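You operate a simulated robot arm through the tools that you are given. There is no shell and no other tool.

The job below is to be done with a simulated two-armed robot. You get a single attempt, and the scene is never put back.

JOB
Wipe up the crumbs, fold the blue napkin and stand the salt on it.
Fine: crumbs in the white outline; the yellow pad wipes and goes back where it lay; the other napkin stays. Set down upright: salt shaker. What is to be rubbed or washed off counts as gone when no trace of it is left.

The check looks at the end state, three seconds after you hand in, the way a careful person would. Anything else that was tipped, shoved, dropped, spilled or broken makes it a failure. Flat cloth is picked up by pressing the open fingertips on it (5 to 10 N) and closing them slowly along it; thin cloth reads only 2 to 8 mm in the jaws.

ROBOT AND FRAMES
Two 7-joint arms with fingered hands on one trunk that stands fixed in place. Base frame: the origin is at the foot of the trunk, x ahead of it, y to its left, z up. Units: mm, rad, N and s.
The left shoulder is at [42, 163, 1061], the right one opposite. Payload 4 kg a hand.
The tool frame of a hand sits at the grasp point between the pads (the TCP): z along the fingers, y along the line on which they close. The tips reach 36 mm beyond it. Largest opening 124 mm; the body of the gripper starts 42 mm behind the TCP. The gripper is a hand of 4 fingers: y runs from the thumb to the fingers, the wrist lies at [-15, -99, -189] in the tool frame, and closing takes about 1.5 s.
Orientation is that of the tool frame in the base frame, as [roll, pitch, yaw] about the fixed x, y, z axes, in that order (R = Rz(yaw) Ry(pitch) Rx(roll)). With the fingers straight down and the wrist toward the robot, the tool's x, y and z point along [0, 1, 0], [1, 0, 0] and [0, 0, -1] of the base frame.

CONTROLS
- The arms move only by the tool servo_tool. It takes "left_deltas", "right_deltas" or both (then of equal length, played together; a hand with none holds still); each is one flat list of numbers, 6 for each row, row after row: the shift along the tool's x, y, z in m, then the turn, a rotation vector about the tool's x, y, z in rad. In form: [dx, dy, dz, wx, wy, wz, dx, dy, dz, wx, wy, wz, ...]. A call has 1 to 20 rows; each row is the pose to reach, as a shift and turn from the pose commanded when the call began, along the tool's axes at that moment. "left_fingers" and "right_fingers" are, for a hand that has rows, the gripper command, from -1 (shut) to 1 (fully open), values between in proportion, set as the call begins (left out, the last holds). Rows are played at 5 a second. More than 50 mm and 0.15 rad between two rows, or a gripper value outside its range, and nothing of the call is played. Where a pose cannot be reached the arm comes as near as it can. A force on the tool above 60 N (or 10 N above the force at the start of the call, whichever is more), or a blocked arm, ends the call early, and 0.2 s more pass. Each finger travels about 45 mm/s and halts on what it meets, pressing with about 27 N; the grip force reading is that of the motor and also rises with nothing between the fingers. The clock runs only during rows and for 0.2 s after the last one: add rows that repeat a pose to give the fingers time. The reply holds the time, the measured pose of the TCP, the force on the tool along the base axes, the opening and the grip force, in the units named above and with some noise, with the torque about the TCP (base axes, N m) and any sound that the robot's microphone picked up, and new pictures: "views" is both (left out), scene, wrist or none (wrist: the cameras of the hands that moved).
- Cameras (640 x 400 px; columns grow to the right, rows downward): "scene" is now at [164.7, -26, 1299.8]; the picture's right is [-0.23, -0.97, 0.04], its down [-0.44, 0.07, -0.89] and it looks along [0.87, -0.22, -0.45] (base axes); focal length 359 px, centre (320, 200). "left" rides on the left gripper at [-75, -86, -123] in its tool frame; the picture's right is [-0.70, -0.34, 0.63], its down [0.64, -0.68, 0.35] and it looks along [0.32, 0.65, 0.69] (tool axes); focal length 275 px, centre (320, 200). "right" rides on the right gripper at [75, -86, -123] in its tool frame; the picture's right is [-0.70, 0.34, -0.63], its down [-0.65, -0.68, 0.35] and it looks along [-0.32, 0.65, 0.69] (tool axes); focal length 275 px, centre (320, 200). There is no depth. A picture from a camera that has moved, and an enlarged one, comes with that camera's place and axes in the base frame and with its lens. The place of the scene camera against the robot may be out by one fixed shift of up to 18 mm in any direction.
- move_column(by): slides the trunk up (or, below 0, down) by that many mm; the arms and the scene camera ride with it, the base frame stays. It gives what a move gives, with no picture.
- finger_targets(index, middle, ring, thumb_bend, thumb_turn, hand): sets how far each is bent, from 0 (flat) to 1 (curled in); at 0.3 the hand is open as for a grip, at 0.7 the pads meet at the TCP. One left out holds its place. A second passes; each finger stops where it meets its share of the squeeze, and holds until it gets a number again. A gripper value or a shape takes the hand back. It gives what a move gives, with no picture; readings hold the bend of each and the force on the fingers (four entries, about 0 where the hand has none), thumb and palm. thumb_turn goes from beside the hand (0) to across from the fingers (1), as for a grip.
- hand_shape(shape, hand): the hand has 4 fingers and takes this shape, open, in about a second: jaw (thumb against the fingers, like two jaws); tri (thumb and two fingers); tip (a fingertip pinch); poke (one finger out to press); point (the index stretched); flat (the hand flat); cup (the hand cupped); fist (a fist). The gripper value then closes the fingers along that shape, each until it touches; the sizes above hold for jaw. It gives what a move gives, with no picture.
- turn_head(pan, tilt): turns the head with the scene camera to pan (to the left, within 1.501 rad either way) and tilt (down, from -0.506 to 1.204), counted from straight ahead of the robot. It gives what a move gives, and a new picture of the scene camera.
- zoom(camera, box): a new picture of the part [left, top, right, bottom] of that camera's present view, enlarged. It takes no simulated time.
- sign_off(): hands the job in; it is judged then, once.

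Nothing tells you positions but the pictures and the camera data. Unless the task says otherwise, let go and move clear before handing in.

The tools are called by a JSON object that holds its "name" and its "arguments". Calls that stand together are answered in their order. servo_tool: Moves the arms, as the interface text tells. Its arguments: {"type":"object","properties":{"left_deltas":{"type":"array"},"left_fingers":{"type":"number"},"right_deltas":{"type":"array"},"right_fingers":{"type":"number"},"views":{"type":"string","enum":["both","scene","wrist","none"]}},"required":[]} The other tools are called the same way: move_column (by) slides the trunk up or down; hand_shape (shape, hand) gives the hand a shape; finger_targets (index, middle, ring, thumb_bend, thumb_turn, hand) moves the fingers one by one; turn_head (pan, tilt) turns the head that bears the scene camera; zoom (camera, box) takes an enlarged picture of a part of a camera's view; sign_off () hands the job in.

At the start:

```text
t: 0.0
left_eef_pos: [778.8, 83.7, 1139.7]
left_tcp_rot: [3.141, 0.001, 1.572]
left_contact_force: [0.1, -0.2, 0.7]
left_ft_torque: [-0.02, 0.03, 0.02]
left_opening: 123.9
left_finger_force: 0.1
left_shape: jaw
left_bend: [0.3, 0.3, 0.3, 0.3, 0.98]
left_finger forces: [0.0, 0.1, 0.1, 0.0, 0.1, 0.0]
right_eef_pos: [533.4, -337.0, 1140.3]
right_tcp_rot: [-3.14, 0.001, 1.571]
right_contact_force: [0.3, 0.4, -0.2]
right_ft_torque: [-0.04, 0.0, -0.01]
right_opening: 123.7
right_finger_force: 0.0
right_shape: jaw
right_bend: [0.3, 0.3, 0.3, 0.3, 0.98]
right_finger forces: [0.0, 0.0, 0.0, 0.0, 0.0, 0.0]
trunk travel left (down, up): [-225.0, 253.0]
head pan, tilt: [-0.232, 0.312]
```

scene: 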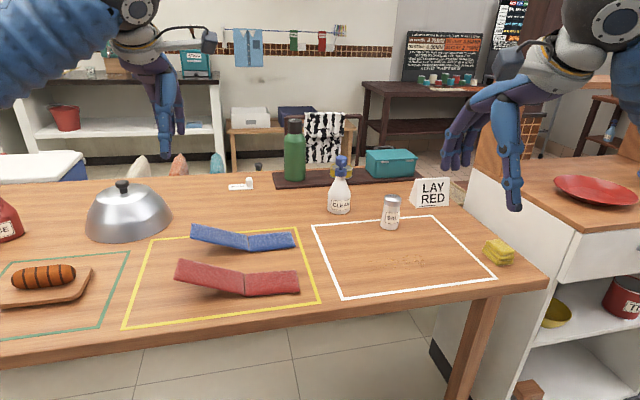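
right: 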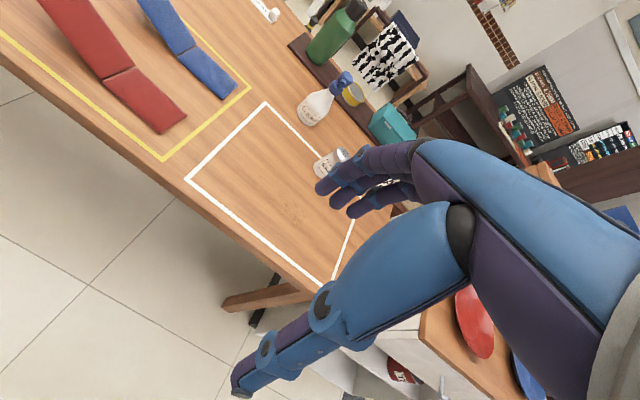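
left: 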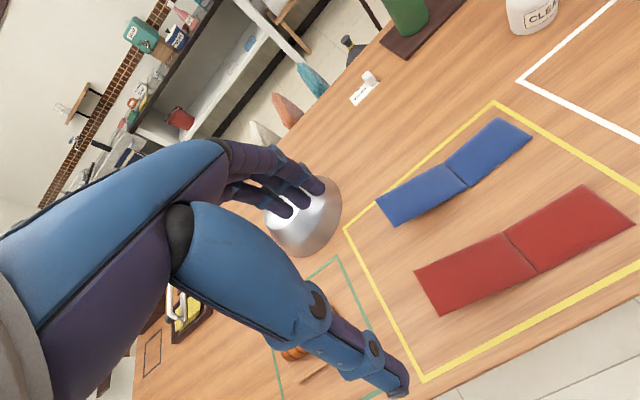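

I see a table with a blue and a red hinged napkin in a yellow outline, a white outline with faint crumbs, a salt shaker at its far edge and a yellow pad on its right. First I'll look closer at each of these.

{"name": "zoom", "arguments": {"camera": "scene", "box": [300, 170, 540, 320]}}

{"name": "zoom", "arguments": {"camera": "scene", "box": [110, 190, 350, 340]}}

{"name": "zoom", "arguments": {"camera": "scene", "box": [370, 180, 540, 286]}}

{"name": "zoom", "arguments": {"camera": "left", "box": [320, 60, 640, 320]}}

```text
2.67 times, centred on (420, 245) of scene
camera zoom: at [164.7, -26.0, 1299.8], right [-0.23, -0.97, 0.04], down [-0.44, 0.07, -0.89], along [0.87, -0.22, -0.45], focal length 958 px, centre (53, 80)
```

zoom: 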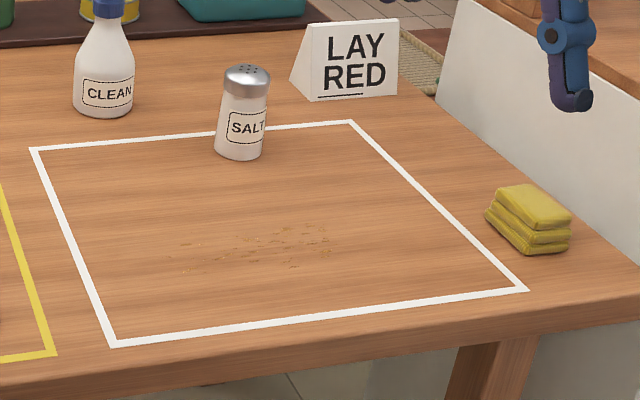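

```text
2.67 times, centred on (230, 265) of scene
camera zoom: at [164.7, -26.0, 1299.8], right [-0.23, -0.97, 0.04], down [-0.44, 0.07, -0.89], along [0.87, -0.22, -0.45], focal length 958 px, centre (560, 27)
```

zoom: 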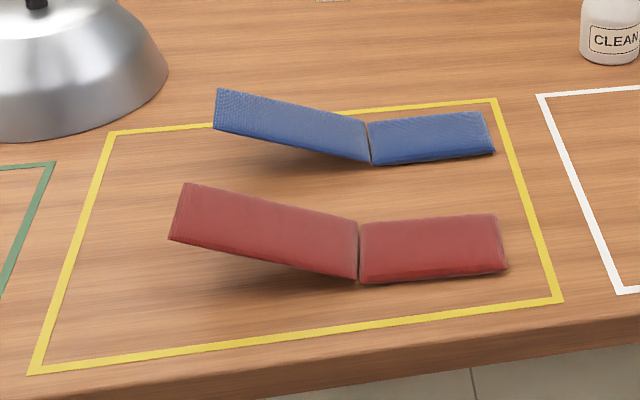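

```text
3.76 times, centred on (455, 233) of scene
camera zoom: at [164.7, -26.0, 1299.8], right [-0.23, -0.97, 0.04], down [-0.44, 0.07, -0.89], along [0.87, -0.22, -0.45], focal length 1352 px, centre (-188, 76)
```

zoom: 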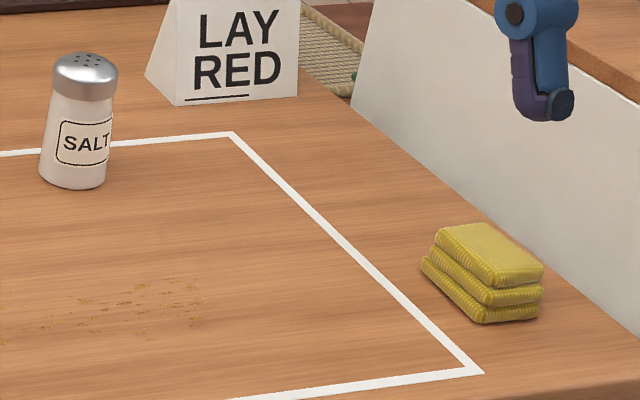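

```text
1.54 times, centred on (480, 190) of left
camera zoom: at [692.1, 8.2, 1262.0], right [-0.34, -0.7, -0.63], down [-0.68, 0.64, -0.35], along [0.65, 0.32, -0.69], focal length 424 px, centre (74, 215)
```

zoom: 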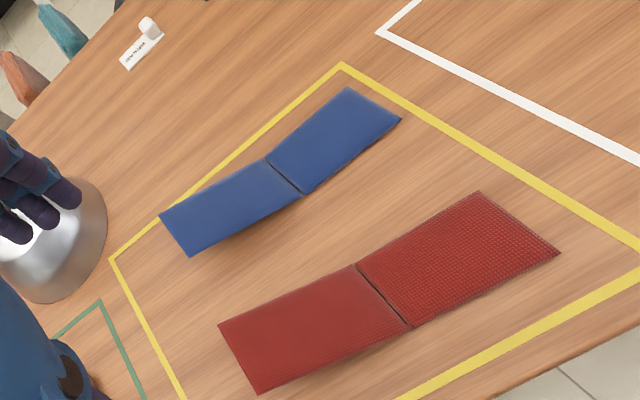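

I take the table top to be near z ≈ 765, the pad near (790, -650), the crumbs around (835, -395), the salt near (985, -448) and the blue napkin hinge near y ≈ -35, x 933–1003. I'll move the right hand over toward the pad at a safe height for a closer look.

{"name": "servo_tool", "arguments": {"right_deltas": [-0.03, 0.02, 0, 0, 0, 0, -0.06, 0.04, 0, 0, 0, 0, -0.09, 0.06, 0, 0, 0, 0, -0.12, 0.08, 0.02, 0, 0, 0, -0.15, 0.1, 0.04, 0, 0, 0, -0.18, 0.12, 0.06, 0, 0, 0, -0.21, 0.14, 0.08, 0, 0, 0, -0.24, 0.16, 0.1, 0, 0, 0, -0.263, 0.187, 0.12, 0, 0, 0, -0.263, 0.187, 0.14, 0, 0, 0, -0.263, 0.187, 0.14, 0, 0, 0]}}

```text
t: 2.4
left_eef_pos: [777.7, 83.1, 1138.4]
left_tcp_rot: [-3.14, 0.0, 1.574]
left_contact_force: [-0.6, 0.7, -1.4]
left_ft_torque: [-0.01, 0.0, -0.01]
left_opening: 123.6
left_finger_force: 0.1
left_shape: jaw
left_bend: [0.3, 0.3, 0.3, 0.3, 0.98]
left_finger forces: [0.0, 0.0, 0.1, 0.0, 0.0, 0.0]
right_eef_pos: [720.4, -599.9, 997.5]
right_tcp_rot: [-3.138, 0.0, 1.569]
right_contact_force: [0.7, -0.2, 0.0]
right_ft_torque: [-0.02, 0.0, 0.0]
right_opening: 123.8
right_finger_force: 0.1
right_shape: jaw
right_bend: [0.3, 0.3, 0.3, 0.3, 0.98]
right_finger forces: [0.0, 0.0, 0.0, 0.1, 0.0, 0.0]
trunk travel left (down, up): [-225.0, 253.0]
head pan, tilt: [-0.232, 0.312]
camera scene: at [165.1, -25.9, 1299.7], right [-0.23, -0.97, 0.04], down [-0.44, 0.07, -0.89], along [0.87, -0.22, -0.45], focal length 359 px, centre (320, 200)
camera right: at [634.2, -524.9, 1121.2], right [0.34, -0.7, 0.63], down [-0.68, -0.65, -0.34], along [0.65, -0.32, -0.69], focal length 275 px, centre (320, 200)
```

scene: 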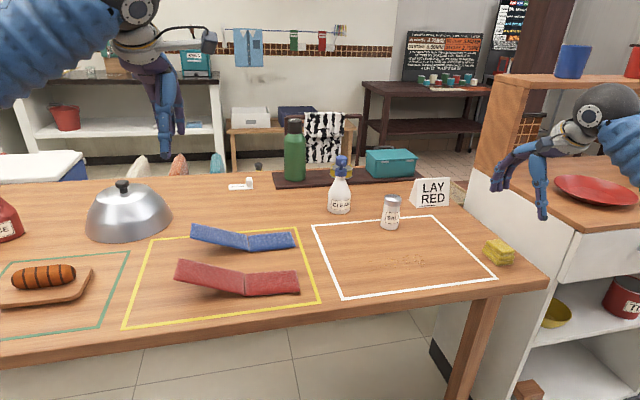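
right: 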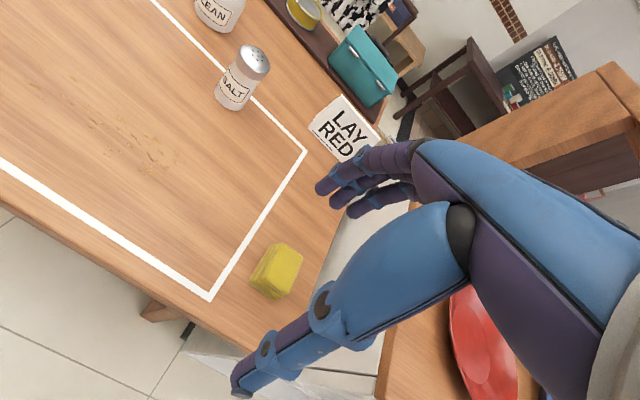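

The pad, crumbs and salt are now visible from the right wrist camera, with a counter standing close to the table's right edge. I'll enlarge these to measure them.

{"name": "zoom", "arguments": {"camera": "right", "box": [190, 200, 350, 320]}}

{"name": "zoom", "arguments": {"camera": "right", "box": [40, 30, 320, 200]}}

{"name": "zoom", "arguments": {"camera": "scene", "box": [440, 140, 640, 290]}}

```text
3.33 times, centred on (270, 260) of right
camera zoom: at [634.2, -524.9, 1121.2], right [0.34, -0.7, 0.63], down [-0.68, -0.65, -0.34], along [0.65, -0.32, -0.69], focal length 918 px, centre (487, 0)
```

zoom: 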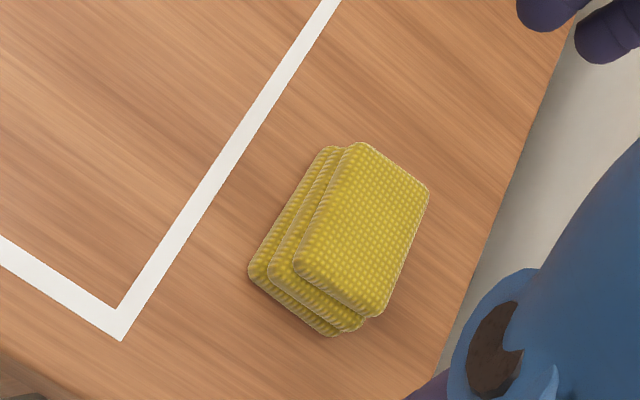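

```text
2.29 times, centred on (180, 115) of right
camera zoom: at [634.2, -524.9, 1121.2], right [0.34, -0.7, 0.63], down [-0.68, -0.65, -0.34], along [0.65, -0.32, -0.69], focal length 629 px, centre (640, 394)
```

zoom: 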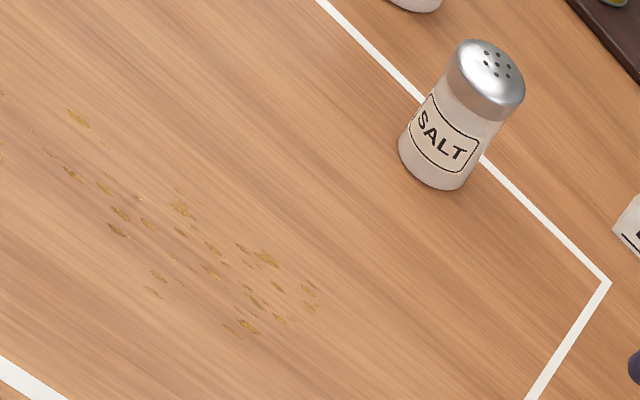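

```text
2.67 times, centred on (540, 215) of scene
camera zoom: at [165.1, -25.9, 1299.7], right [-0.23, -0.97, 0.04], down [-0.44, 0.07, -0.89], along [0.87, -0.22, -0.45], focal length 958 px, centre (-267, 160)
```

zoom: 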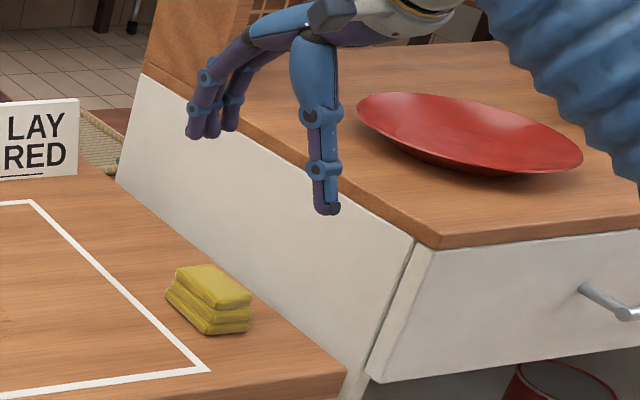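

The pad is axis-aligned, about 68 × 48 mm with its centre at (806, -677); the table top is at z ≈ 755 and the crumbs cover x 790–860, y -480 to -300. I'll turn the right hand so it closes sideways, which suits both the pad and the distant salt, while staying high and clear of the counter.

{"name": "servo_tool", "arguments": {"right_deltas": [0.01, 0, 0, 0, 0, 0.13, 0.02, 0, 0, 0, 0, 0.26, 0.03, 0, 0, 0, 0, 0.39, 0.04, 0, 0, 0, 0, 0.52, 0.05, 0, 0, 0, 0, 0.65, 0.06, 0, 0, 0, 0, 0.78, 0.07, 0, 0, 0, 0, 0.91, 0.08, 0, 0, 0, 0, 1.04, 0.09, 0, 0, 0, 0, 1.17, 0.1, 0, 0, 0, 0, 1.3, 0.1, 0, 0, 0, 0, 1.43, 0.1, 0, 0, 0, 0, 1.571, 0.1, 0, 0, 0, 0, 1.571]}}

```text
t: 5.2
left_eef_pos: [779.1, 82.6, 1139.4]
left_tcp_rot: [-3.142, -0.001, 1.571]
left_contact_force: [-0.4, 0.2, 0.4]
left_ft_torque: [0.02, 0.0, 0.0]
left_opening: 123.5
left_finger_force: 0.1
left_shape: jaw
left_bend: [0.3, 0.3, 0.3, 0.3, 0.98]
left_finger forces: [0.0, 0.1, 0.0, 0.0, 0.0, 0.0]
right_eef_pos: [721.1, -501.5, 1001.5]
right_tcp_rot: [3.141, 0.0, -0.002]
right_contact_force: [0.2, -0.3, 0.4]
right_ft_torque: [0.03, -0.01, 0.0]
right_opening: 123.7
right_finger_force: 0.0
right_shape: jaw
right_bend: [0.3, 0.3, 0.3, 0.3, 0.98]
right_finger forces: [0.0, 0.0, 0.1, 0.0, 0.0, 0.0]
trunk travel left (down, up): [-225.0, 253.0]
head pan, tilt: [-0.232, 0.312]
camera scene: at [164.5, -26.5, 1299.8], right [-0.23, -0.97, 0.03], down [-0.44, 0.07, -0.89], along [0.87, -0.22, -0.45], focal length 359 px, centre (320, 200)
camera right: at [795.7, -416.4, 1122.5], right [-0.7, -0.34, 0.63], down [-0.64, 0.68, -0.35], along [-0.32, -0.65, -0.69], focal length 275 px, centre (320, 200)
```

scene: 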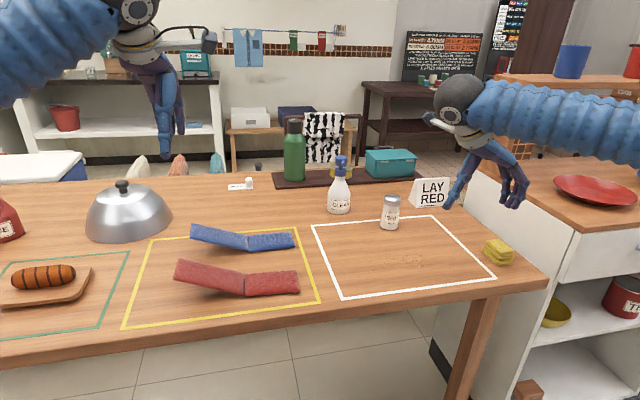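
right: 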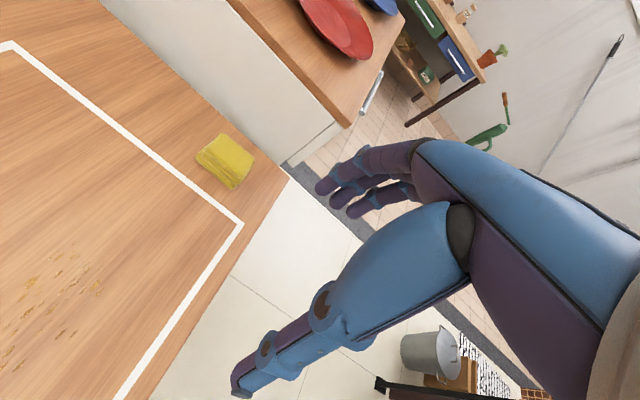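

The counter's near corner is at about (708, -780) with its top near z ≈ 897, so it is close but clear. Next I lower the trunk 80 mm for better reach before tilting the fingers slightly forward.

{"name": "move_column", "arguments": {"by": -80}}

```text
t: 6.4
left_eef_pos: [777.0, 83.4, 1060.2]
left_tcp_rot: [3.141, -0.001, 1.573]
left_contact_force: [0.2, 0.3, -0.1]
left_ft_torque: [0.0, -0.01, 0.0]
left_opening: 123.7
left_finger_force: 0.1
left_shape: jaw
left_bend: [0.3, 0.3, 0.3, 0.3, 0.98]
left_finger forces: [0.1, 0.1, 0.1, 0.0, 0.0, 0.0]
right_eef_pos: [720.6, -500.3, 921.7]
right_tcp_rot: [3.141, -0.002, 0.0]
right_contact_force: [0.2, 0.3, 0.2]
right_ft_torque: [-0.01, 0.0, -0.01]
right_opening: 123.8
right_finger_force: 0.1
right_shape: jaw
right_bend: [0.3, 0.3, 0.3, 0.3, 0.98]
right_finger forces: [0.0, 0.0, 0.0, 0.1, 0.0, 0.0]
trunk travel left (down, up): [-145.0, 333.0]
head pan, tilt: [-0.232, 0.312]
```

The trunk is down and nothing was touched. Now I hover the tilted hand above the pad with the jaws part open.

{"name": "servo_tool", "arguments": {"right_deltas": [0.01, 0.022, 0, 0, 0.05, 0, 0.02, 0.044, 0, 0, 0.1, 0, 0.03, 0.066, 0, 0, 0.15, 0, 0.04, 0.088, 0.008, 0, 0.2, 0, 0.05, 0.11, 0.016, 0, 0.25, 0, 0.06, 0.132, 0.024, 0, 0.3, 0, 0.07, 0.154, 0.032, 0, 0.35, 0, 0.079, 0.177, 0.032, 0, 0.35, 0, 0.079, 0.177, 0.032, 0, 0.35, 0], "right_fingers": 0.4}}

```text
t: 8.4
left_eef_pos: [778.5, 81.7, 1059.4]
left_tcp_rot: [3.14, -0.003, 1.569]
left_contact_force: [0.0, -0.6, 0.2]
left_ft_torque: [-0.02, -0.01, 0.0]
left_opening: 123.7
left_finger_force: 0.1
left_shape: jaw
left_bend: [0.3, 0.3, 0.3, 0.3, 0.98]
left_finger forces: [0.0, 0.0, 0.0, 0.0, 0.0, 0.0]
right_eef_pos: [799.3, -678.0, 889.9]
right_tcp_rot: [-3.14, -0.349, 0.001]
right_contact_force: [-0.5, 0.0, 0.6]
right_ft_torque: [-0.01, 0.01, 0.01]
right_opening: 87.2
right_finger_force: 0.1
right_shape: jaw
right_bend: [0.34, 0.38, 0.36, 0.49, 0.99]
right_finger forces: [0.1, 0.0, 0.0, 0.0, 0.1, 0.0]
trunk travel left (down, up): [-145.0, 333.0]
head pan, tilt: [-0.232, 0.312]
camera scene: at [211.9, -25.9, 1197.3], right [-0.22, -0.97, 0.06], down [-0.54, 0.07, -0.84], along [0.81, -0.22, -0.54], focal length 359 px, centre (320, 200)
camera right: at [827.5, -592.6, 1030.9], right [-0.87, -0.34, 0.36], down [-0.49, 0.68, -0.55], along [-0.06, -0.65, -0.76], focal length 275 px, centre (320, 200)
```

scene: 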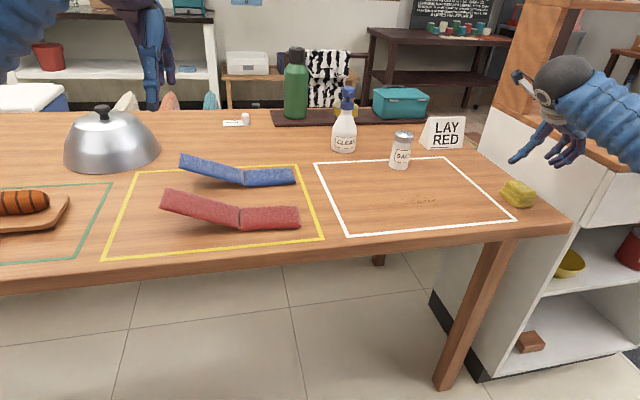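
right: 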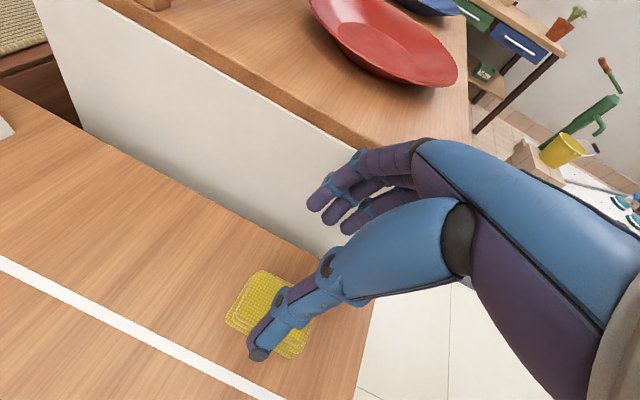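

The hand is above the pad with the pad partly visible under the thumb. I'll enlarge to fix its edges before going down.

{"name": "zoom", "arguments": {"camera": "right", "box": [180, 240, 340, 380]}}

{"name": "zoom", "arguments": {"camera": "scene", "box": [460, 120, 620, 240]}}

```text
2.86 times, centred on (260, 310) of right
camera zoom: at [827.5, -592.6, 1030.9], right [-0.87, -0.34, 0.36], down [-0.49, 0.68, -0.55], along [-0.06, -0.65, -0.76], focal length 786 px, centre (491, -114)
```

zoom: 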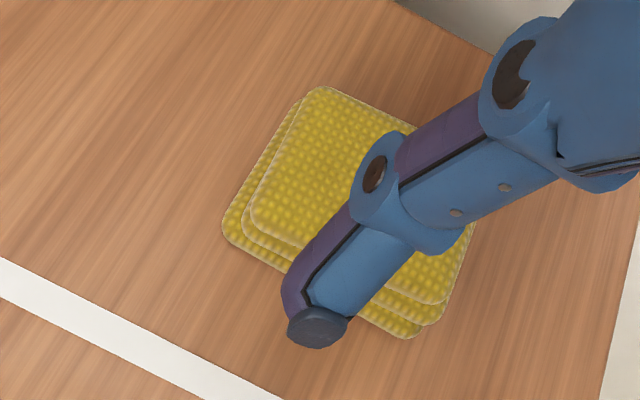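

```text
3.33 times, centred on (540, 180) of scene
camera zoom: at [211.9, -25.9, 1197.3], right [-0.22, -0.97, 0.06], down [-0.54, 0.07, -0.84], along [0.81, -0.22, -0.54], focal length 1197 px, centre (-413, 267)
```

zoom: 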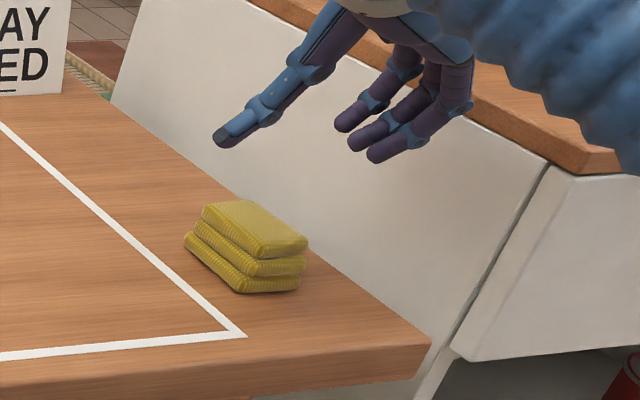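

The pad centre refines to about (800, -673) with its top near z ≈ 791. I descend vertically with the open jaws straddling it, stopping the fingertips a few mm above the table.

{"name": "servo_tool", "arguments": {"right_deltas": [-0.008, -0.006, 0.019, 0, 0, 0, -0.016, -0.006, 0.038, 0, 0, 0, -0.024, -0.006, 0.057, 0, 0, 0, -0.0322, -0.006, 0.0755, 0, 0, 0, -0.0322, -0.006, 0.0755, 0, 0, 0]}}

```text
t: 9.6
left_eef_pos: [778.4, 82.2, 1059.0]
left_tcp_rot: [3.141, -0.001, 1.57]
left_contact_force: [0.0, 0.1, -0.2]
left_ft_torque: [0.01, 0.02, 0.01]
left_opening: 123.8
left_finger_force: 0.0
left_shape: jaw
left_bend: [0.3, 0.3, 0.3, 0.3, 0.98]
left_finger forces: [0.1, 0.0, 0.1, 0.1, 0.0, 0.0]
right_eef_pos: [795.1, -671.0, 807.2]
right_tcp_rot: [-3.141, -0.35, 0.0]
right_contact_force: [-0.2, -0.3, -0.5]
right_ft_torque: [0.01, 0.0, -0.01]
right_opening: 87.0
right_finger_force: 0.1
right_shape: jaw
right_bend: [0.34, 0.38, 0.36, 0.49, 0.99]
right_finger forces: [0.0, 0.0, 0.0, 0.0, 0.0, 0.0]
trunk travel left (down, up): [-145.0, 333.0]
head pan, tilt: [-0.232, 0.312]
camera scene: at [212.1, -26.0, 1197.3], right [-0.22, -0.97, 0.06], down [-0.54, 0.07, -0.84], along [0.81, -0.22, -0.54], focal length 359 px, centre (320, 200)
camera right: at [823.1, -586.1, 946.6], right [-0.87, -0.34, 0.36], down [-0.49, 0.68, -0.55], along [-0.06, -0.65, -0.76], focal length 275 px, centre (320, 200)
```

scene: 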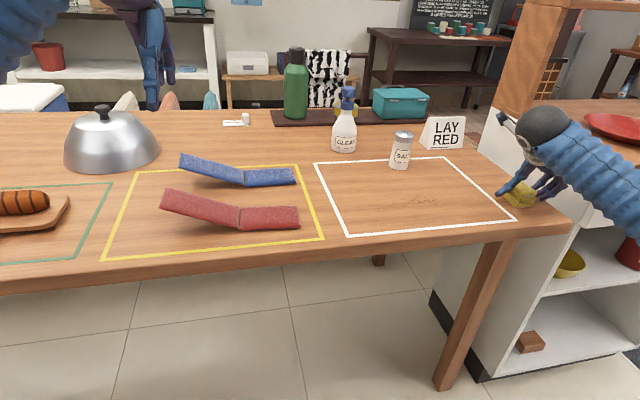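
right: 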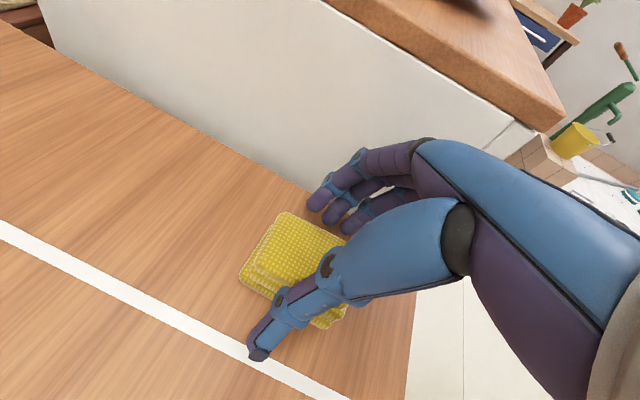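

{"name": "zoom", "arguments": {"camera": "right", "box": [210, 180, 390, 380]}}

{"name": "zoom", "arguments": {"camera": "scene", "box": [480, 140, 580, 220]}}

```text
2.00 times, centred on (300, 280) of right
camera zoom: at [823.1, -586.1, 946.6], right [-0.87, -0.34, 0.36], down [-0.49, 0.68, -0.55], along [-0.06, -0.65, -0.76], focal length 551 px, centre (360, 40)
```

zoom: 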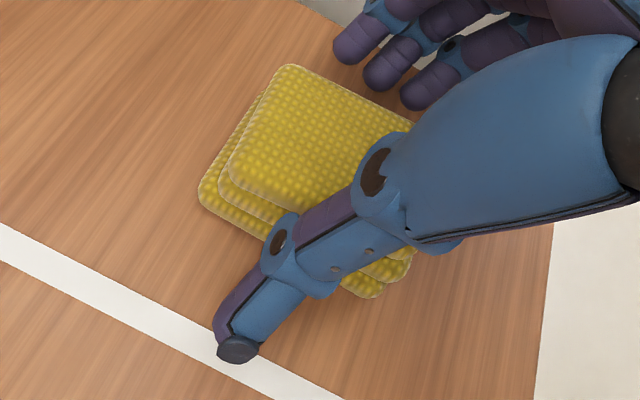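

```text
5.00 times, centred on (530, 180) of scene
camera zoom: at [212.1, -26.0, 1197.3], right [-0.22, -0.97, 0.06], down [-0.54, 0.07, -0.84], along [0.81, -0.22, -0.54], focal length 1796 px, centre (-730, 300)
```

zoom: 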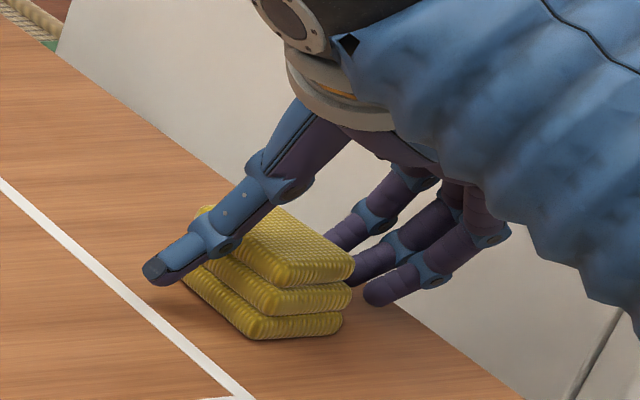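

The fingers are either side of the pad. I'll close part-way first and watch.

{"name": "servo_tool", "arguments": {"right_deltas": [0, 0, 0, 0, 0, 0, 0, 0, 0, 0, 0, 0, 0, 0, 0, 0, 0, 0, 0, 0, 0, 0, 0, 0], "right_fingers": -0.05}}

{"name": "zoom", "arguments": {"camera": "scene", "box": [480, 140, 580, 220]}}

```text
t: 10.6
left_eef_pos: [778.5, 83.3, 1058.4]
left_tcp_rot: [3.141, 0.002, 1.57]
left_contact_force: [0.1, 0.2, -0.5]
left_ft_torque: [0.01, -0.01, 0.0]
left_opening: 123.4
left_finger_force: 0.0
left_shape: jaw
left_bend: [0.3, 0.3, 0.3, 0.3, 0.98]
left_finger forces: [0.0, 0.1, 0.0, 0.0, 0.0, 0.1]
right_eef_pos: [795.0, -671.0, 806.3]
right_tcp_rot: [3.141, -0.35, 0.0]
right_contact_force: [-1.0, 1.4, 6.1]
right_ft_torque: [-0.2, -0.05, 0.0]
right_opening: 58.8
right_finger_force: 27.2
right_shape: jaw
right_bend: [0.42, 0.46, 0.44, 0.57, 0.99]
right_finger forces: [16.9, 9.2, 4.1, 0.0, 31.8, 0.0]
trunk travel left (down, up): [-145.0, 333.0]
head pan, tilt: [-0.232, 0.312]
camera scene: at [211.8, -25.6, 1197.3], right [-0.22, -0.97, 0.06], down [-0.54, 0.07, -0.84], along [0.81, -0.22, -0.54], focal length 359 px, centre (320, 200)
camera right: at [822.9, -585.7, 947.5], right [-0.87, -0.34, 0.36], down [-0.49, 0.68, -0.55], along [-0.06, -0.65, -0.76], focal length 275 px, centre (320, 200)
```

scene: 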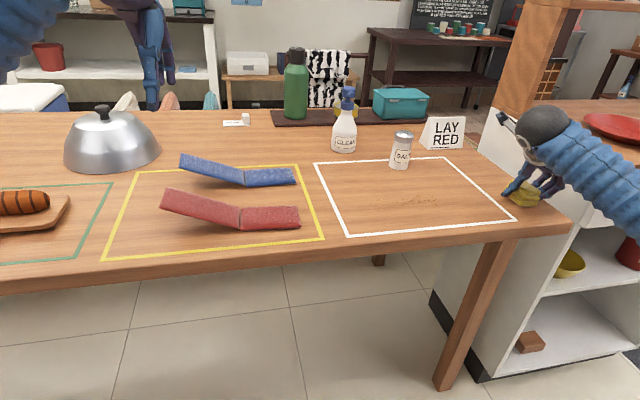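
right: 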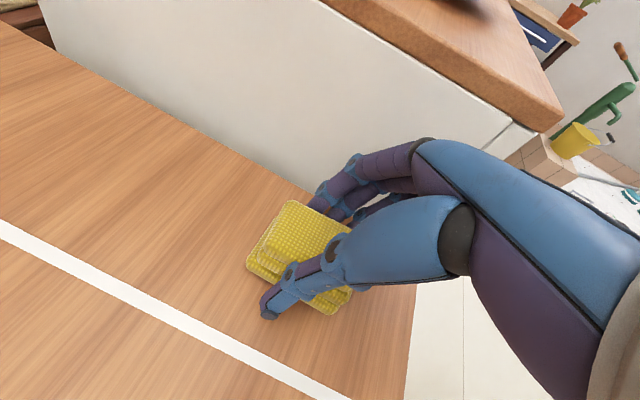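

```text
5.00 times, centred on (530, 180) of scene
camera zoom: at [211.8, -25.6, 1197.3], right [-0.22, -0.97, 0.06], down [-0.54, 0.07, -0.84], along [0.81, -0.22, -0.54], focal length 1796 px, centre (-730, 300)
```

zoom: 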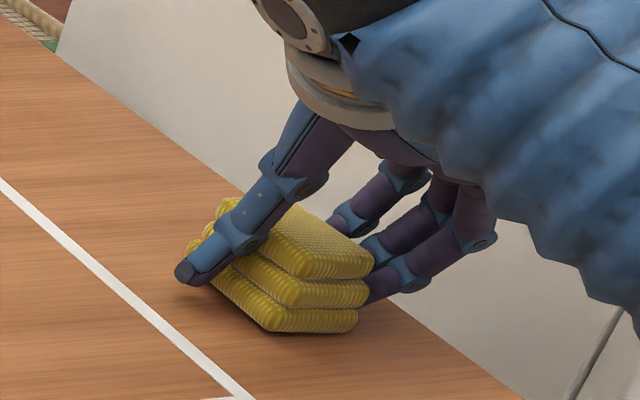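

The pad is gripped (27 N, 59 mm) after sliding a few mm to the right; I've noted its original image position for returning it. Now lift it gently.

{"name": "servo_tool", "arguments": {"right_deltas": [0, 0, 0, 0, 0, 0, 0.0034, 0, -0.0094, 0, 0, 0, 0.007, 0, -0.019, 0, 0, 0, 0.0105, 0, -0.028, 0, 0, 0, 0.0137, 0, -0.0376, 0, 0, 0, 0.0137, 0, -0.0376, 0, 0, 0], "right_fingers": -0.4}}

{"name": "zoom", "arguments": {"camera": "scene", "box": [480, 120, 580, 200]}}

{"name": "zoom", "arguments": {"camera": "right", "box": [210, 180, 390, 380]}}

```text
t: 12.0
left_eef_pos: [779.6, 82.9, 1058.4]
left_tcp_rot: [3.141, 0.001, 1.57]
left_contact_force: [-0.5, 0.7, 0.3]
left_ft_torque: [-0.05, 0.01, 0.02]
left_opening: 123.7
left_finger_force: 0.0
left_shape: jaw
left_bend: [0.3, 0.3, 0.3, 0.3, 0.98]
left_finger forces: [0.1, 0.0, 0.0, 0.0, 0.0, 0.0]
right_eef_pos: [795.7, -673.1, 845.8]
right_tcp_rot: [-3.141, -0.349, 0.001]
right_contact_force: [-0.3, 0.2, 0.3]
right_ft_torque: [0.03, -0.02, -0.01]
right_opening: 57.6
right_finger_force: 26.8
right_shape: jaw
right_bend: [0.41, 0.45, 0.43, 0.58, 1.0]
right_finger forces: [17.4, 9.8, 4.2, 0.0, 31.5, 0.1]
trunk travel left (down, up): [-145.0, 333.0]
head pan, tilt: [-0.232, 0.312]
camera scene: at [212.4, -26.1, 1197.1], right [-0.22, -0.97, 0.06], down [-0.54, 0.07, -0.84], along [0.81, -0.22, -0.54], focal length 359 px, centre (320, 200)
camera right: at [823.6, -586.9, 986.5], right [-0.87, -0.34, 0.36], down [-0.49, 0.68, -0.55], along [-0.06, -0.65, -0.76], focal length 275 px, centre (320, 200)
```

scene: 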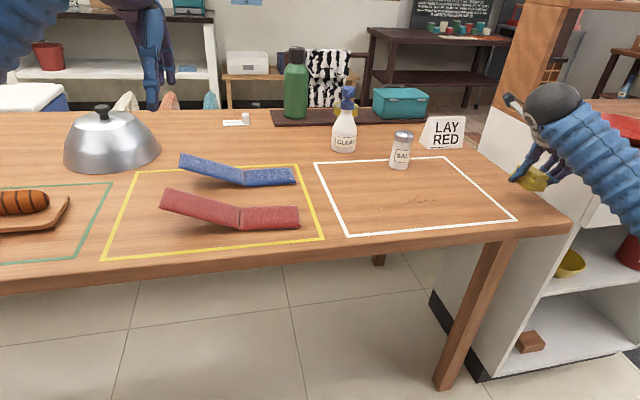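
right: 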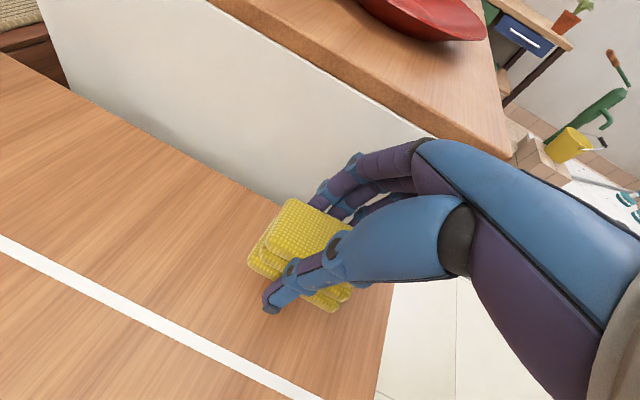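

```text
5.00 times, centred on (530, 160) of scene
camera zoom: at [212.4, -26.1, 1197.1], right [-0.22, -0.97, 0.06], down [-0.54, 0.07, -0.84], along [0.81, -0.22, -0.54], focal length 1796 px, centre (-730, 400)
```

zoom: 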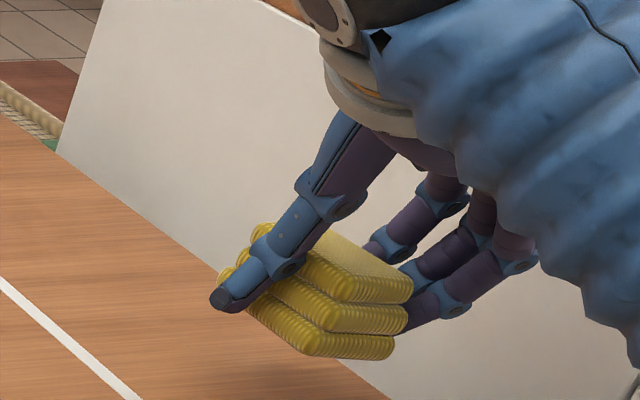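

```text
2.00 times, centred on (300, 280) of right
camera zoom: at [823.6, -586.9, 986.5], right [-0.87, -0.34, 0.36], down [-0.49, 0.68, -0.55], along [-0.06, -0.65, -0.76], focal length 551 px, centre (360, 40)
```

zoom: 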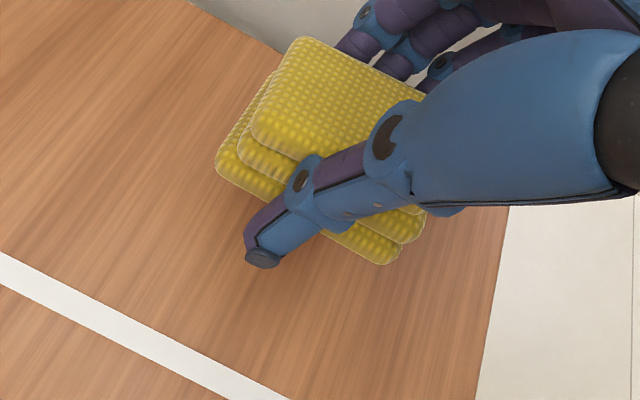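

The pad is securely held and came up as one. Next I carry it over the right end of the crumbs and lower until it nearly touches the table.

{"name": "servo_tool", "arguments": {"right_deltas": [0.0035, -0.04, 0.0013, 0, 0, 0, 0.007, -0.08, 0.0026, 0, 0, 0, 0.0105, -0.12, 0.0039, 0, 0, 0, 0.0141, -0.163, 0.0051, 0, 0, 0, 0.0081, -0.163, 0.0221, 0, 0, 0, 0.0021, -0.163, 0.039, 0, 0, 0, 0.0021, -0.163, 0.039, 0, 0, 0]}}

```text
t: 13.6
left_eef_pos: [777.6, 83.6, 1058.6]
left_tcp_rot: [3.141, 0.001, 1.57]
left_contact_force: [0.5, 0.2, 0.0]
left_ft_torque: [-0.01, 0.01, -0.02]
left_opening: 123.5
left_finger_force: 0.1
left_shape: jaw
left_bend: [0.3, 0.3, 0.3, 0.3, 0.98]
left_finger forces: [0.0, 0.0, 0.1, 0.0, 0.0, 0.0]
right_eef_pos: [811.2, -509.5, 809.7]
right_tcp_rot: [-3.14, -0.35, -0.002]
right_contact_force: [-0.1, 0.6, 0.3]
right_ft_torque: [-0.01, -0.02, 0.0]
right_opening: 57.3
right_finger_force: 26.3
right_shape: jaw
right_bend: [0.41, 0.45, 0.43, 0.58, 1.0]
right_finger forces: [16.9, 9.5, 3.7, 0.1, 30.0, 0.1]
trunk travel left (down, up): [-145.0, 333.0]
head pan, tilt: [-0.232, 0.312]
camera scene: at [212.1, -26.0, 1197.3], right [-0.22, -0.97, 0.06], down [-0.54, 0.07, -0.84], along [0.81, -0.22, -0.54], focal length 359 px, centre (320, 200)
camera right: at [839.8, -424.0, 950.8], right [-0.87, -0.34, 0.36], down [-0.49, 0.68, -0.55], along [-0.06, -0.65, -0.76], focal length 275 px, centre (320, 200)
```

scene: 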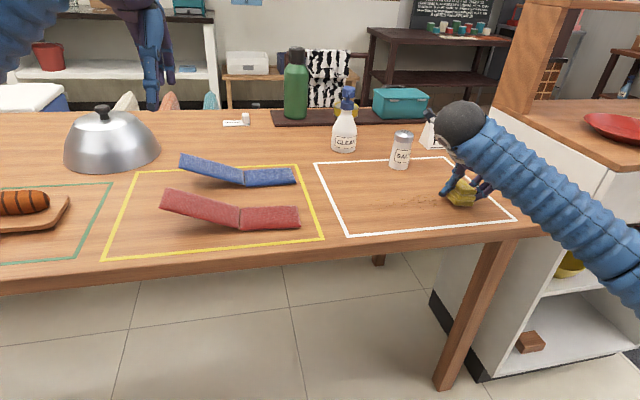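
right: 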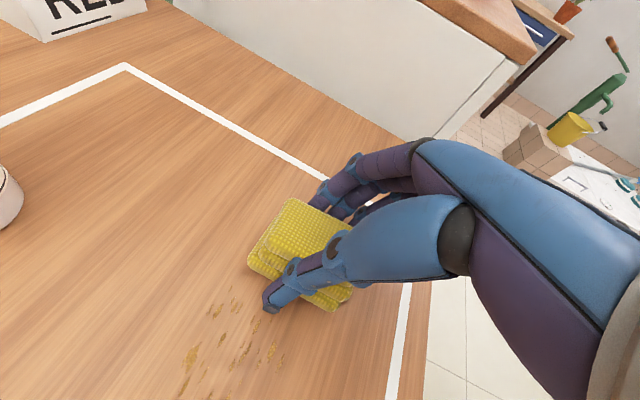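

The crumbs show just left of the pad. I lower slowly to find the contact.

{"name": "servo_tool", "arguments": {"right_deltas": [-0.0005, 0, 0.0014, 0, 0, 0, -0.001, 0, 0.0028, 0, 0, 0, -0.0017, 0, 0.0047, 0, 0, 0, -0.0017, 0, 0.0047, 0, 0, 0], "views": "none"}}

```text
t: 14.6
left_eef_pos: [776.8, 84.1, 1060.7]
left_tcp_rot: [3.141, 0.0, 1.572]
left_contact_force: [0.2, 0.4, -0.4]
left_ft_torque: [0.01, 0.02, -0.01]
left_opening: 123.9
left_finger_force: 0.0
left_shape: jaw
left_bend: [0.3, 0.3, 0.3, 0.3, 0.98]
left_finger forces: [0.0, 0.0, 0.0, 0.0, 0.1, 0.0]
right_eef_pos: [811.8, -509.4, 807.8]
right_tcp_rot: [3.141, -0.35, -0.001]
right_contact_force: [-0.1, 1.1, 9.2]
right_ft_torque: [-0.28, -0.05, 0.01]
right_opening: 56.8
right_finger_force: 27.1
right_shape: jaw
right_bend: [0.41, 0.45, 0.43, 0.58, 1.0]
right_finger forces: [15.9, 9.2, 3.6, 0.0, 30.5, 0.1]
trunk travel left (down, up): [-145.0, 333.0]
head pan, tilt: [-0.232, 0.312]
```

Contact at about 9 N. Now I stroke along the crumbs leftward and back on a lane 25 mm farther out.

{"name": "servo_tool", "arguments": {"right_deltas": [0, -0.03, 0, 0, 0, 0, 0, -0.06, 0, 0, 0, 0, 0, -0.09, 0, 0, 0, 0, 0, -0.12, 0, 0, 0, 0, 0, -0.15, 0, 0, 0, 0, 0, -0.18, 0, 0, 0, 0, 0, -0.21, 0, 0, 0, 0, 0, -0.245, 0, 0, 0, 0, 0.0235, -0.245, 0.0086, 0, 0, 0, 0.0235, -0.21, 0.0086, 0, 0, 0, 0.0235, -0.18, 0.0086, 0, 0, 0, 0.0235, -0.15, 0.0086, 0, 0, 0, 0.0235, -0.12, 0.0086, 0, 0, 0, 0.0235, -0.09, 0.0086, 0, 0, 0, 0.0235, -0.06, 0.0086, 0, 0, 0, 0.0235, -0.03, 0.0086, 0, 0, 0, 0.0235, 0, 0.0086, 0, 0, 0]}}

```text
t: 18.2
left_eef_pos: [778.4, 83.4, 1059.6]
left_tcp_rot: [3.142, -0.001, 1.573]
left_contact_force: [0.4, -0.3, -0.2]
left_ft_torque: [0.01, 0.01, 0.01]
left_opening: 123.6
left_finger_force: 0.1
left_shape: jaw
left_bend: [0.3, 0.3, 0.3, 0.3, 0.98]
left_finger forces: [0.0, 0.0, 0.0, 0.0, 0.1, 0.0]
right_eef_pos: [834.1, -509.1, 805.8]
right_tcp_rot: [-3.141, -0.35, 0.002]
right_contact_force: [-0.9, 4.4, 9.5]
right_ft_torque: [-0.12, -0.07, 0.03]
right_opening: 56.2
right_finger_force: 26.8
right_shape: jaw
right_bend: [0.41, 0.45, 0.44, 0.58, 0.99]
right_finger forces: [15.6, 8.8, 3.6, 0.1, 34.9, 0.0]
trunk travel left (down, up): [-145.0, 333.0]
head pan, tilt: [-0.232, 0.312]
camera scene: at [211.4, -25.2, 1197.3], right [-0.22, -0.97, 0.06], down [-0.54, 0.07, -0.84], along [0.81, -0.22, -0.54], focal length 359 px, centre (320, 200)
camera right: at [862.0, -422.6, 947.2], right [-0.87, -0.34, 0.36], down [-0.49, 0.68, -0.55], along [-0.06, -0.65, -0.76], focal length 275 px, centre (320, 200)
```

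scene: 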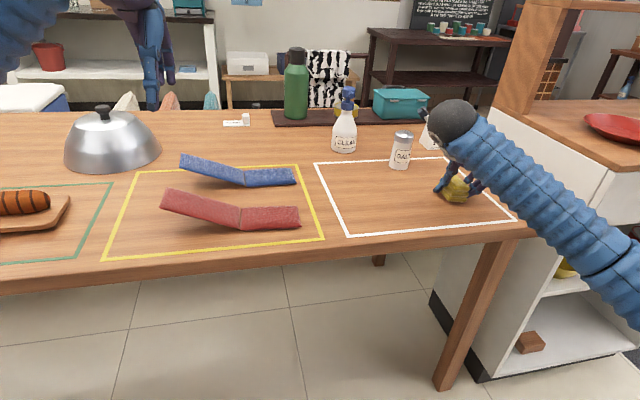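
right: 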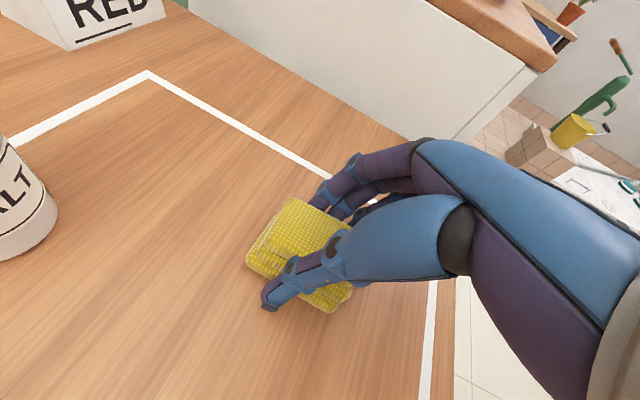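

{"name": "zoom", "arguments": {"camera": "scene", "box": [310, 140, 530, 250]}}

{"name": "zoom", "arguments": {"camera": "right", "box": [0, 200, 280, 400]}}

```text
2.91 times, centred on (420, 195) of scene
camera zoom: at [211.4, -25.2, 1197.3], right [-0.22, -0.97, 0.06], down [-0.54, 0.07, -0.84], along [0.81, -0.22, -0.54], focal length 1045 px, centre (29, 214)
```

zoom: 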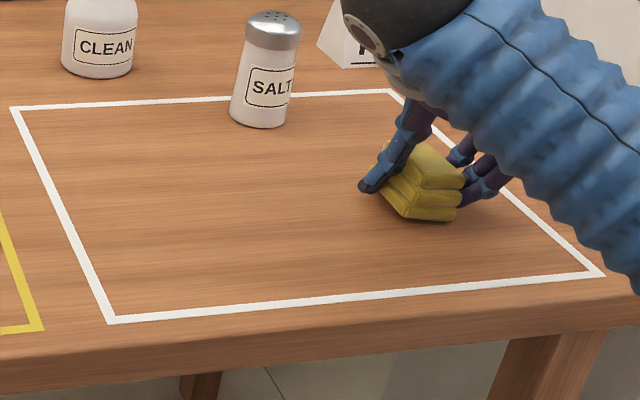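

```text
2.00 times, centred on (140, 300) of right
camera zoom: at [862.0, -422.6, 947.2], right [-0.87, -0.34, 0.36], down [-0.49, 0.68, -0.55], along [-0.06, -0.65, -0.76], focal length 551 px, centre (680, 0)
```

zoom: 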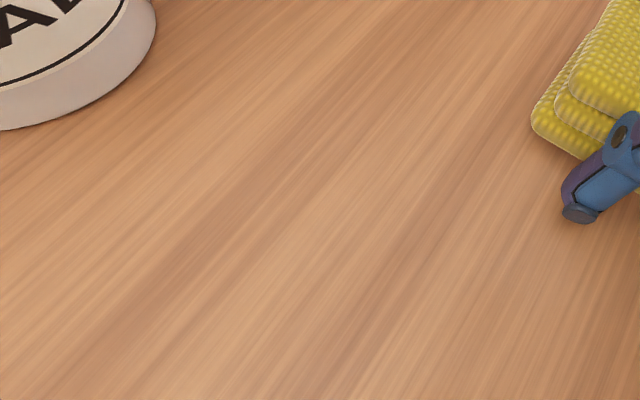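

The crumbs appear gone. I'll make one more pass on a nearer and a middle lane to leave no faint trace.

{"name": "servo_tool", "arguments": {"right_deltas": [-0.0423, 0, -0.0154, 0, 0, 0, -0.0423, -0.03, -0.0154, 0, 0, 0, -0.0423, -0.06, -0.0154, 0, 0, 0, -0.0423, -0.09, -0.0154, 0, 0, 0, -0.0423, -0.12, -0.0154, 0, 0, 0, -0.0423, -0.15, -0.0154, 0, 0, 0, -0.0423, -0.18, -0.0154, 0, 0, 0, -0.0423, -0.21, -0.0154, 0, 0, 0, -0.0423, -0.245, -0.0154, 0, 0, 0, -0.0117, -0.245, -0.0043, 0, 0, 0, -0.0117, -0.21, -0.0043, 0, 0, 0, -0.0117, -0.18, -0.0043, 0, 0, 0, -0.0117, -0.15, -0.0043, 0, 0, 0, -0.0117, -0.12, -0.0043, 0, 0, 0, -0.0117, -0.09, -0.0043, 0, 0, 0, -0.0117, -0.06, -0.0043, 0, 0, 0, -0.0117, -0.03, -0.0043, 0, 0, 0, -0.0117, 0, -0.0043, 0, 0, 0], "views": "none"}}

```text
t: 22.0
left_eef_pos: [776.2, 84.1, 1059.4]
left_tcp_rot: [3.139, 0.002, 1.571]
left_contact_force: [-0.1, -0.3, 0.0]
left_ft_torque: [0.02, -0.01, 0.01]
left_opening: 123.7
left_finger_force: 0.0
left_shape: jaw
left_bend: [0.3, 0.3, 0.3, 0.3, 0.98]
left_finger forces: [0.0, 0.0, 0.1, 0.0, 0.0, 0.0]
right_eef_pos: [822.0, -509.4, 805.2]
right_tcp_rot: [3.138, -0.352, 0.003]
right_contact_force: [-1.0, 9.8, 18.7]
right_ft_torque: [-0.13, -0.17, 0.08]
right_opening: 55.8
right_finger_force: 26.4
right_shape: jaw
right_bend: [0.42, 0.46, 0.45, 0.58, 0.98]
right_finger forces: [14.4, 7.8, 3.4, 0.0, 38.2, 0.1]
trunk travel left (down, up): [-145.0, 333.0]
head pan, tilt: [-0.232, 0.312]
```

Done with strokes; now I lift the pad and check the surface.

{"name": "servo_tool", "arguments": {"right_deltas": [0.005, 0, -0.0135, 0, 0, 0, 0.01, 0, -0.027, 0, 0, 0, 0.0154, 0, -0.0423, 0, 0, 0, 0.0154, 0, -0.0423, 0, 0, 0]}}

{"name": "zoom", "arguments": {"camera": "scene", "box": [320, 150, 520, 240]}}

{"name": "zoom", "arguments": {"camera": "right", "box": [210, 180, 390, 380]}}

```text
t: 23.0
left_eef_pos: [780.3, 83.6, 1058.8]
left_tcp_rot: [-3.14, 0.002, 1.572]
left_contact_force: [-0.8, -0.6, -0.3]
left_ft_torque: [0.0, 0.01, 0.02]
left_opening: 123.5
left_finger_force: 0.1
left_shape: jaw
left_bend: [0.3, 0.3, 0.3, 0.3, 0.98]
left_finger forces: [0.0, 0.1, 0.1, 0.1, 0.1, 0.0]
right_eef_pos: [822.9, -510.0, 848.2]
right_tcp_rot: [-3.141, -0.348, -0.002]
right_contact_force: [0.6, -0.2, -0.5]
right_ft_torque: [-0.02, -0.01, -0.02]
right_opening: 55.2
right_finger_force: 27.1
right_shape: jaw
right_bend: [0.41, 0.46, 0.44, 0.58, 0.99]
right_finger forces: [16.6, 9.2, 4.2, 0.1, 30.1, 0.0]
trunk travel left (down, up): [-145.0, 333.0]
head pan, tilt: [-0.232, 0.312]
camera scene: at [212.6, -26.1, 1196.9], right [-0.22, -0.97, 0.06], down [-0.54, 0.07, -0.84], along [0.81, -0.22, -0.54], focal length 359 px, centre (320, 200)
camera right: at [851.0, -424.5, 989.3], right [-0.87, -0.34, 0.36], down [-0.49, 0.68, -0.55], along [-0.06, -0.65, -0.76], focal length 275 px, centre (320, 200)
```

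scene: 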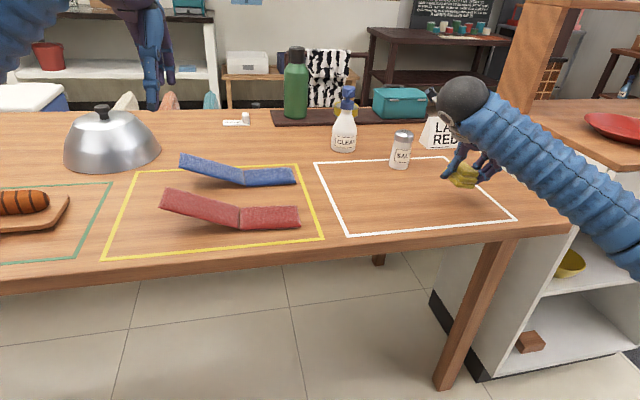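
right: 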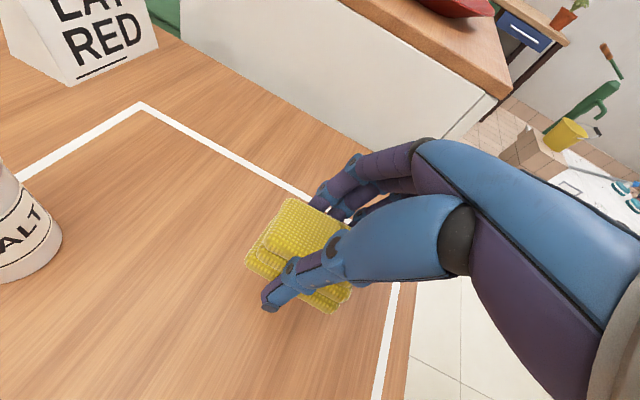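

```text
3.20 times, centred on (420, 195) of scene
camera zoom: at [212.6, -26.1, 1196.9], right [-0.22, -0.97, 0.06], down [-0.54, 0.07, -0.84], along [0.81, -0.22, -0.54], focal length 1149 px, centre (0, 216)
```

zoom: 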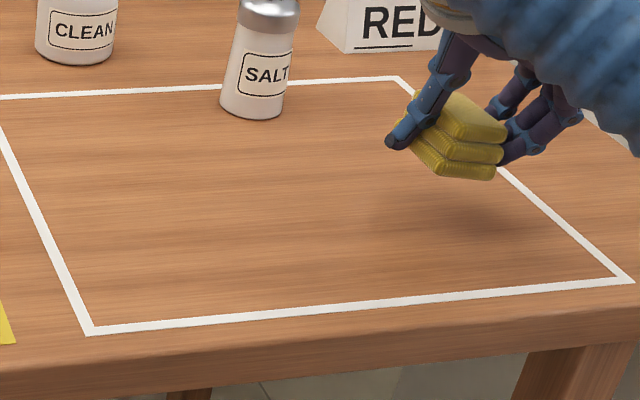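

```text
2.00 times, centred on (300, 280) of right
camera zoom: at [851.0, -424.5, 989.3], right [-0.87, -0.34, 0.36], down [-0.49, 0.68, -0.55], along [-0.06, -0.65, -0.76], focal length 551 px, centre (360, 40)
```

zoom: 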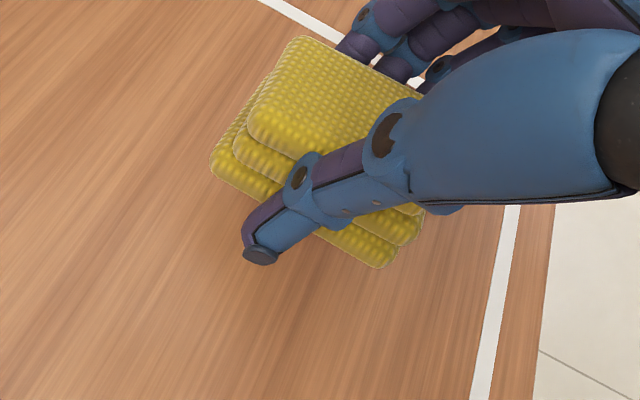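

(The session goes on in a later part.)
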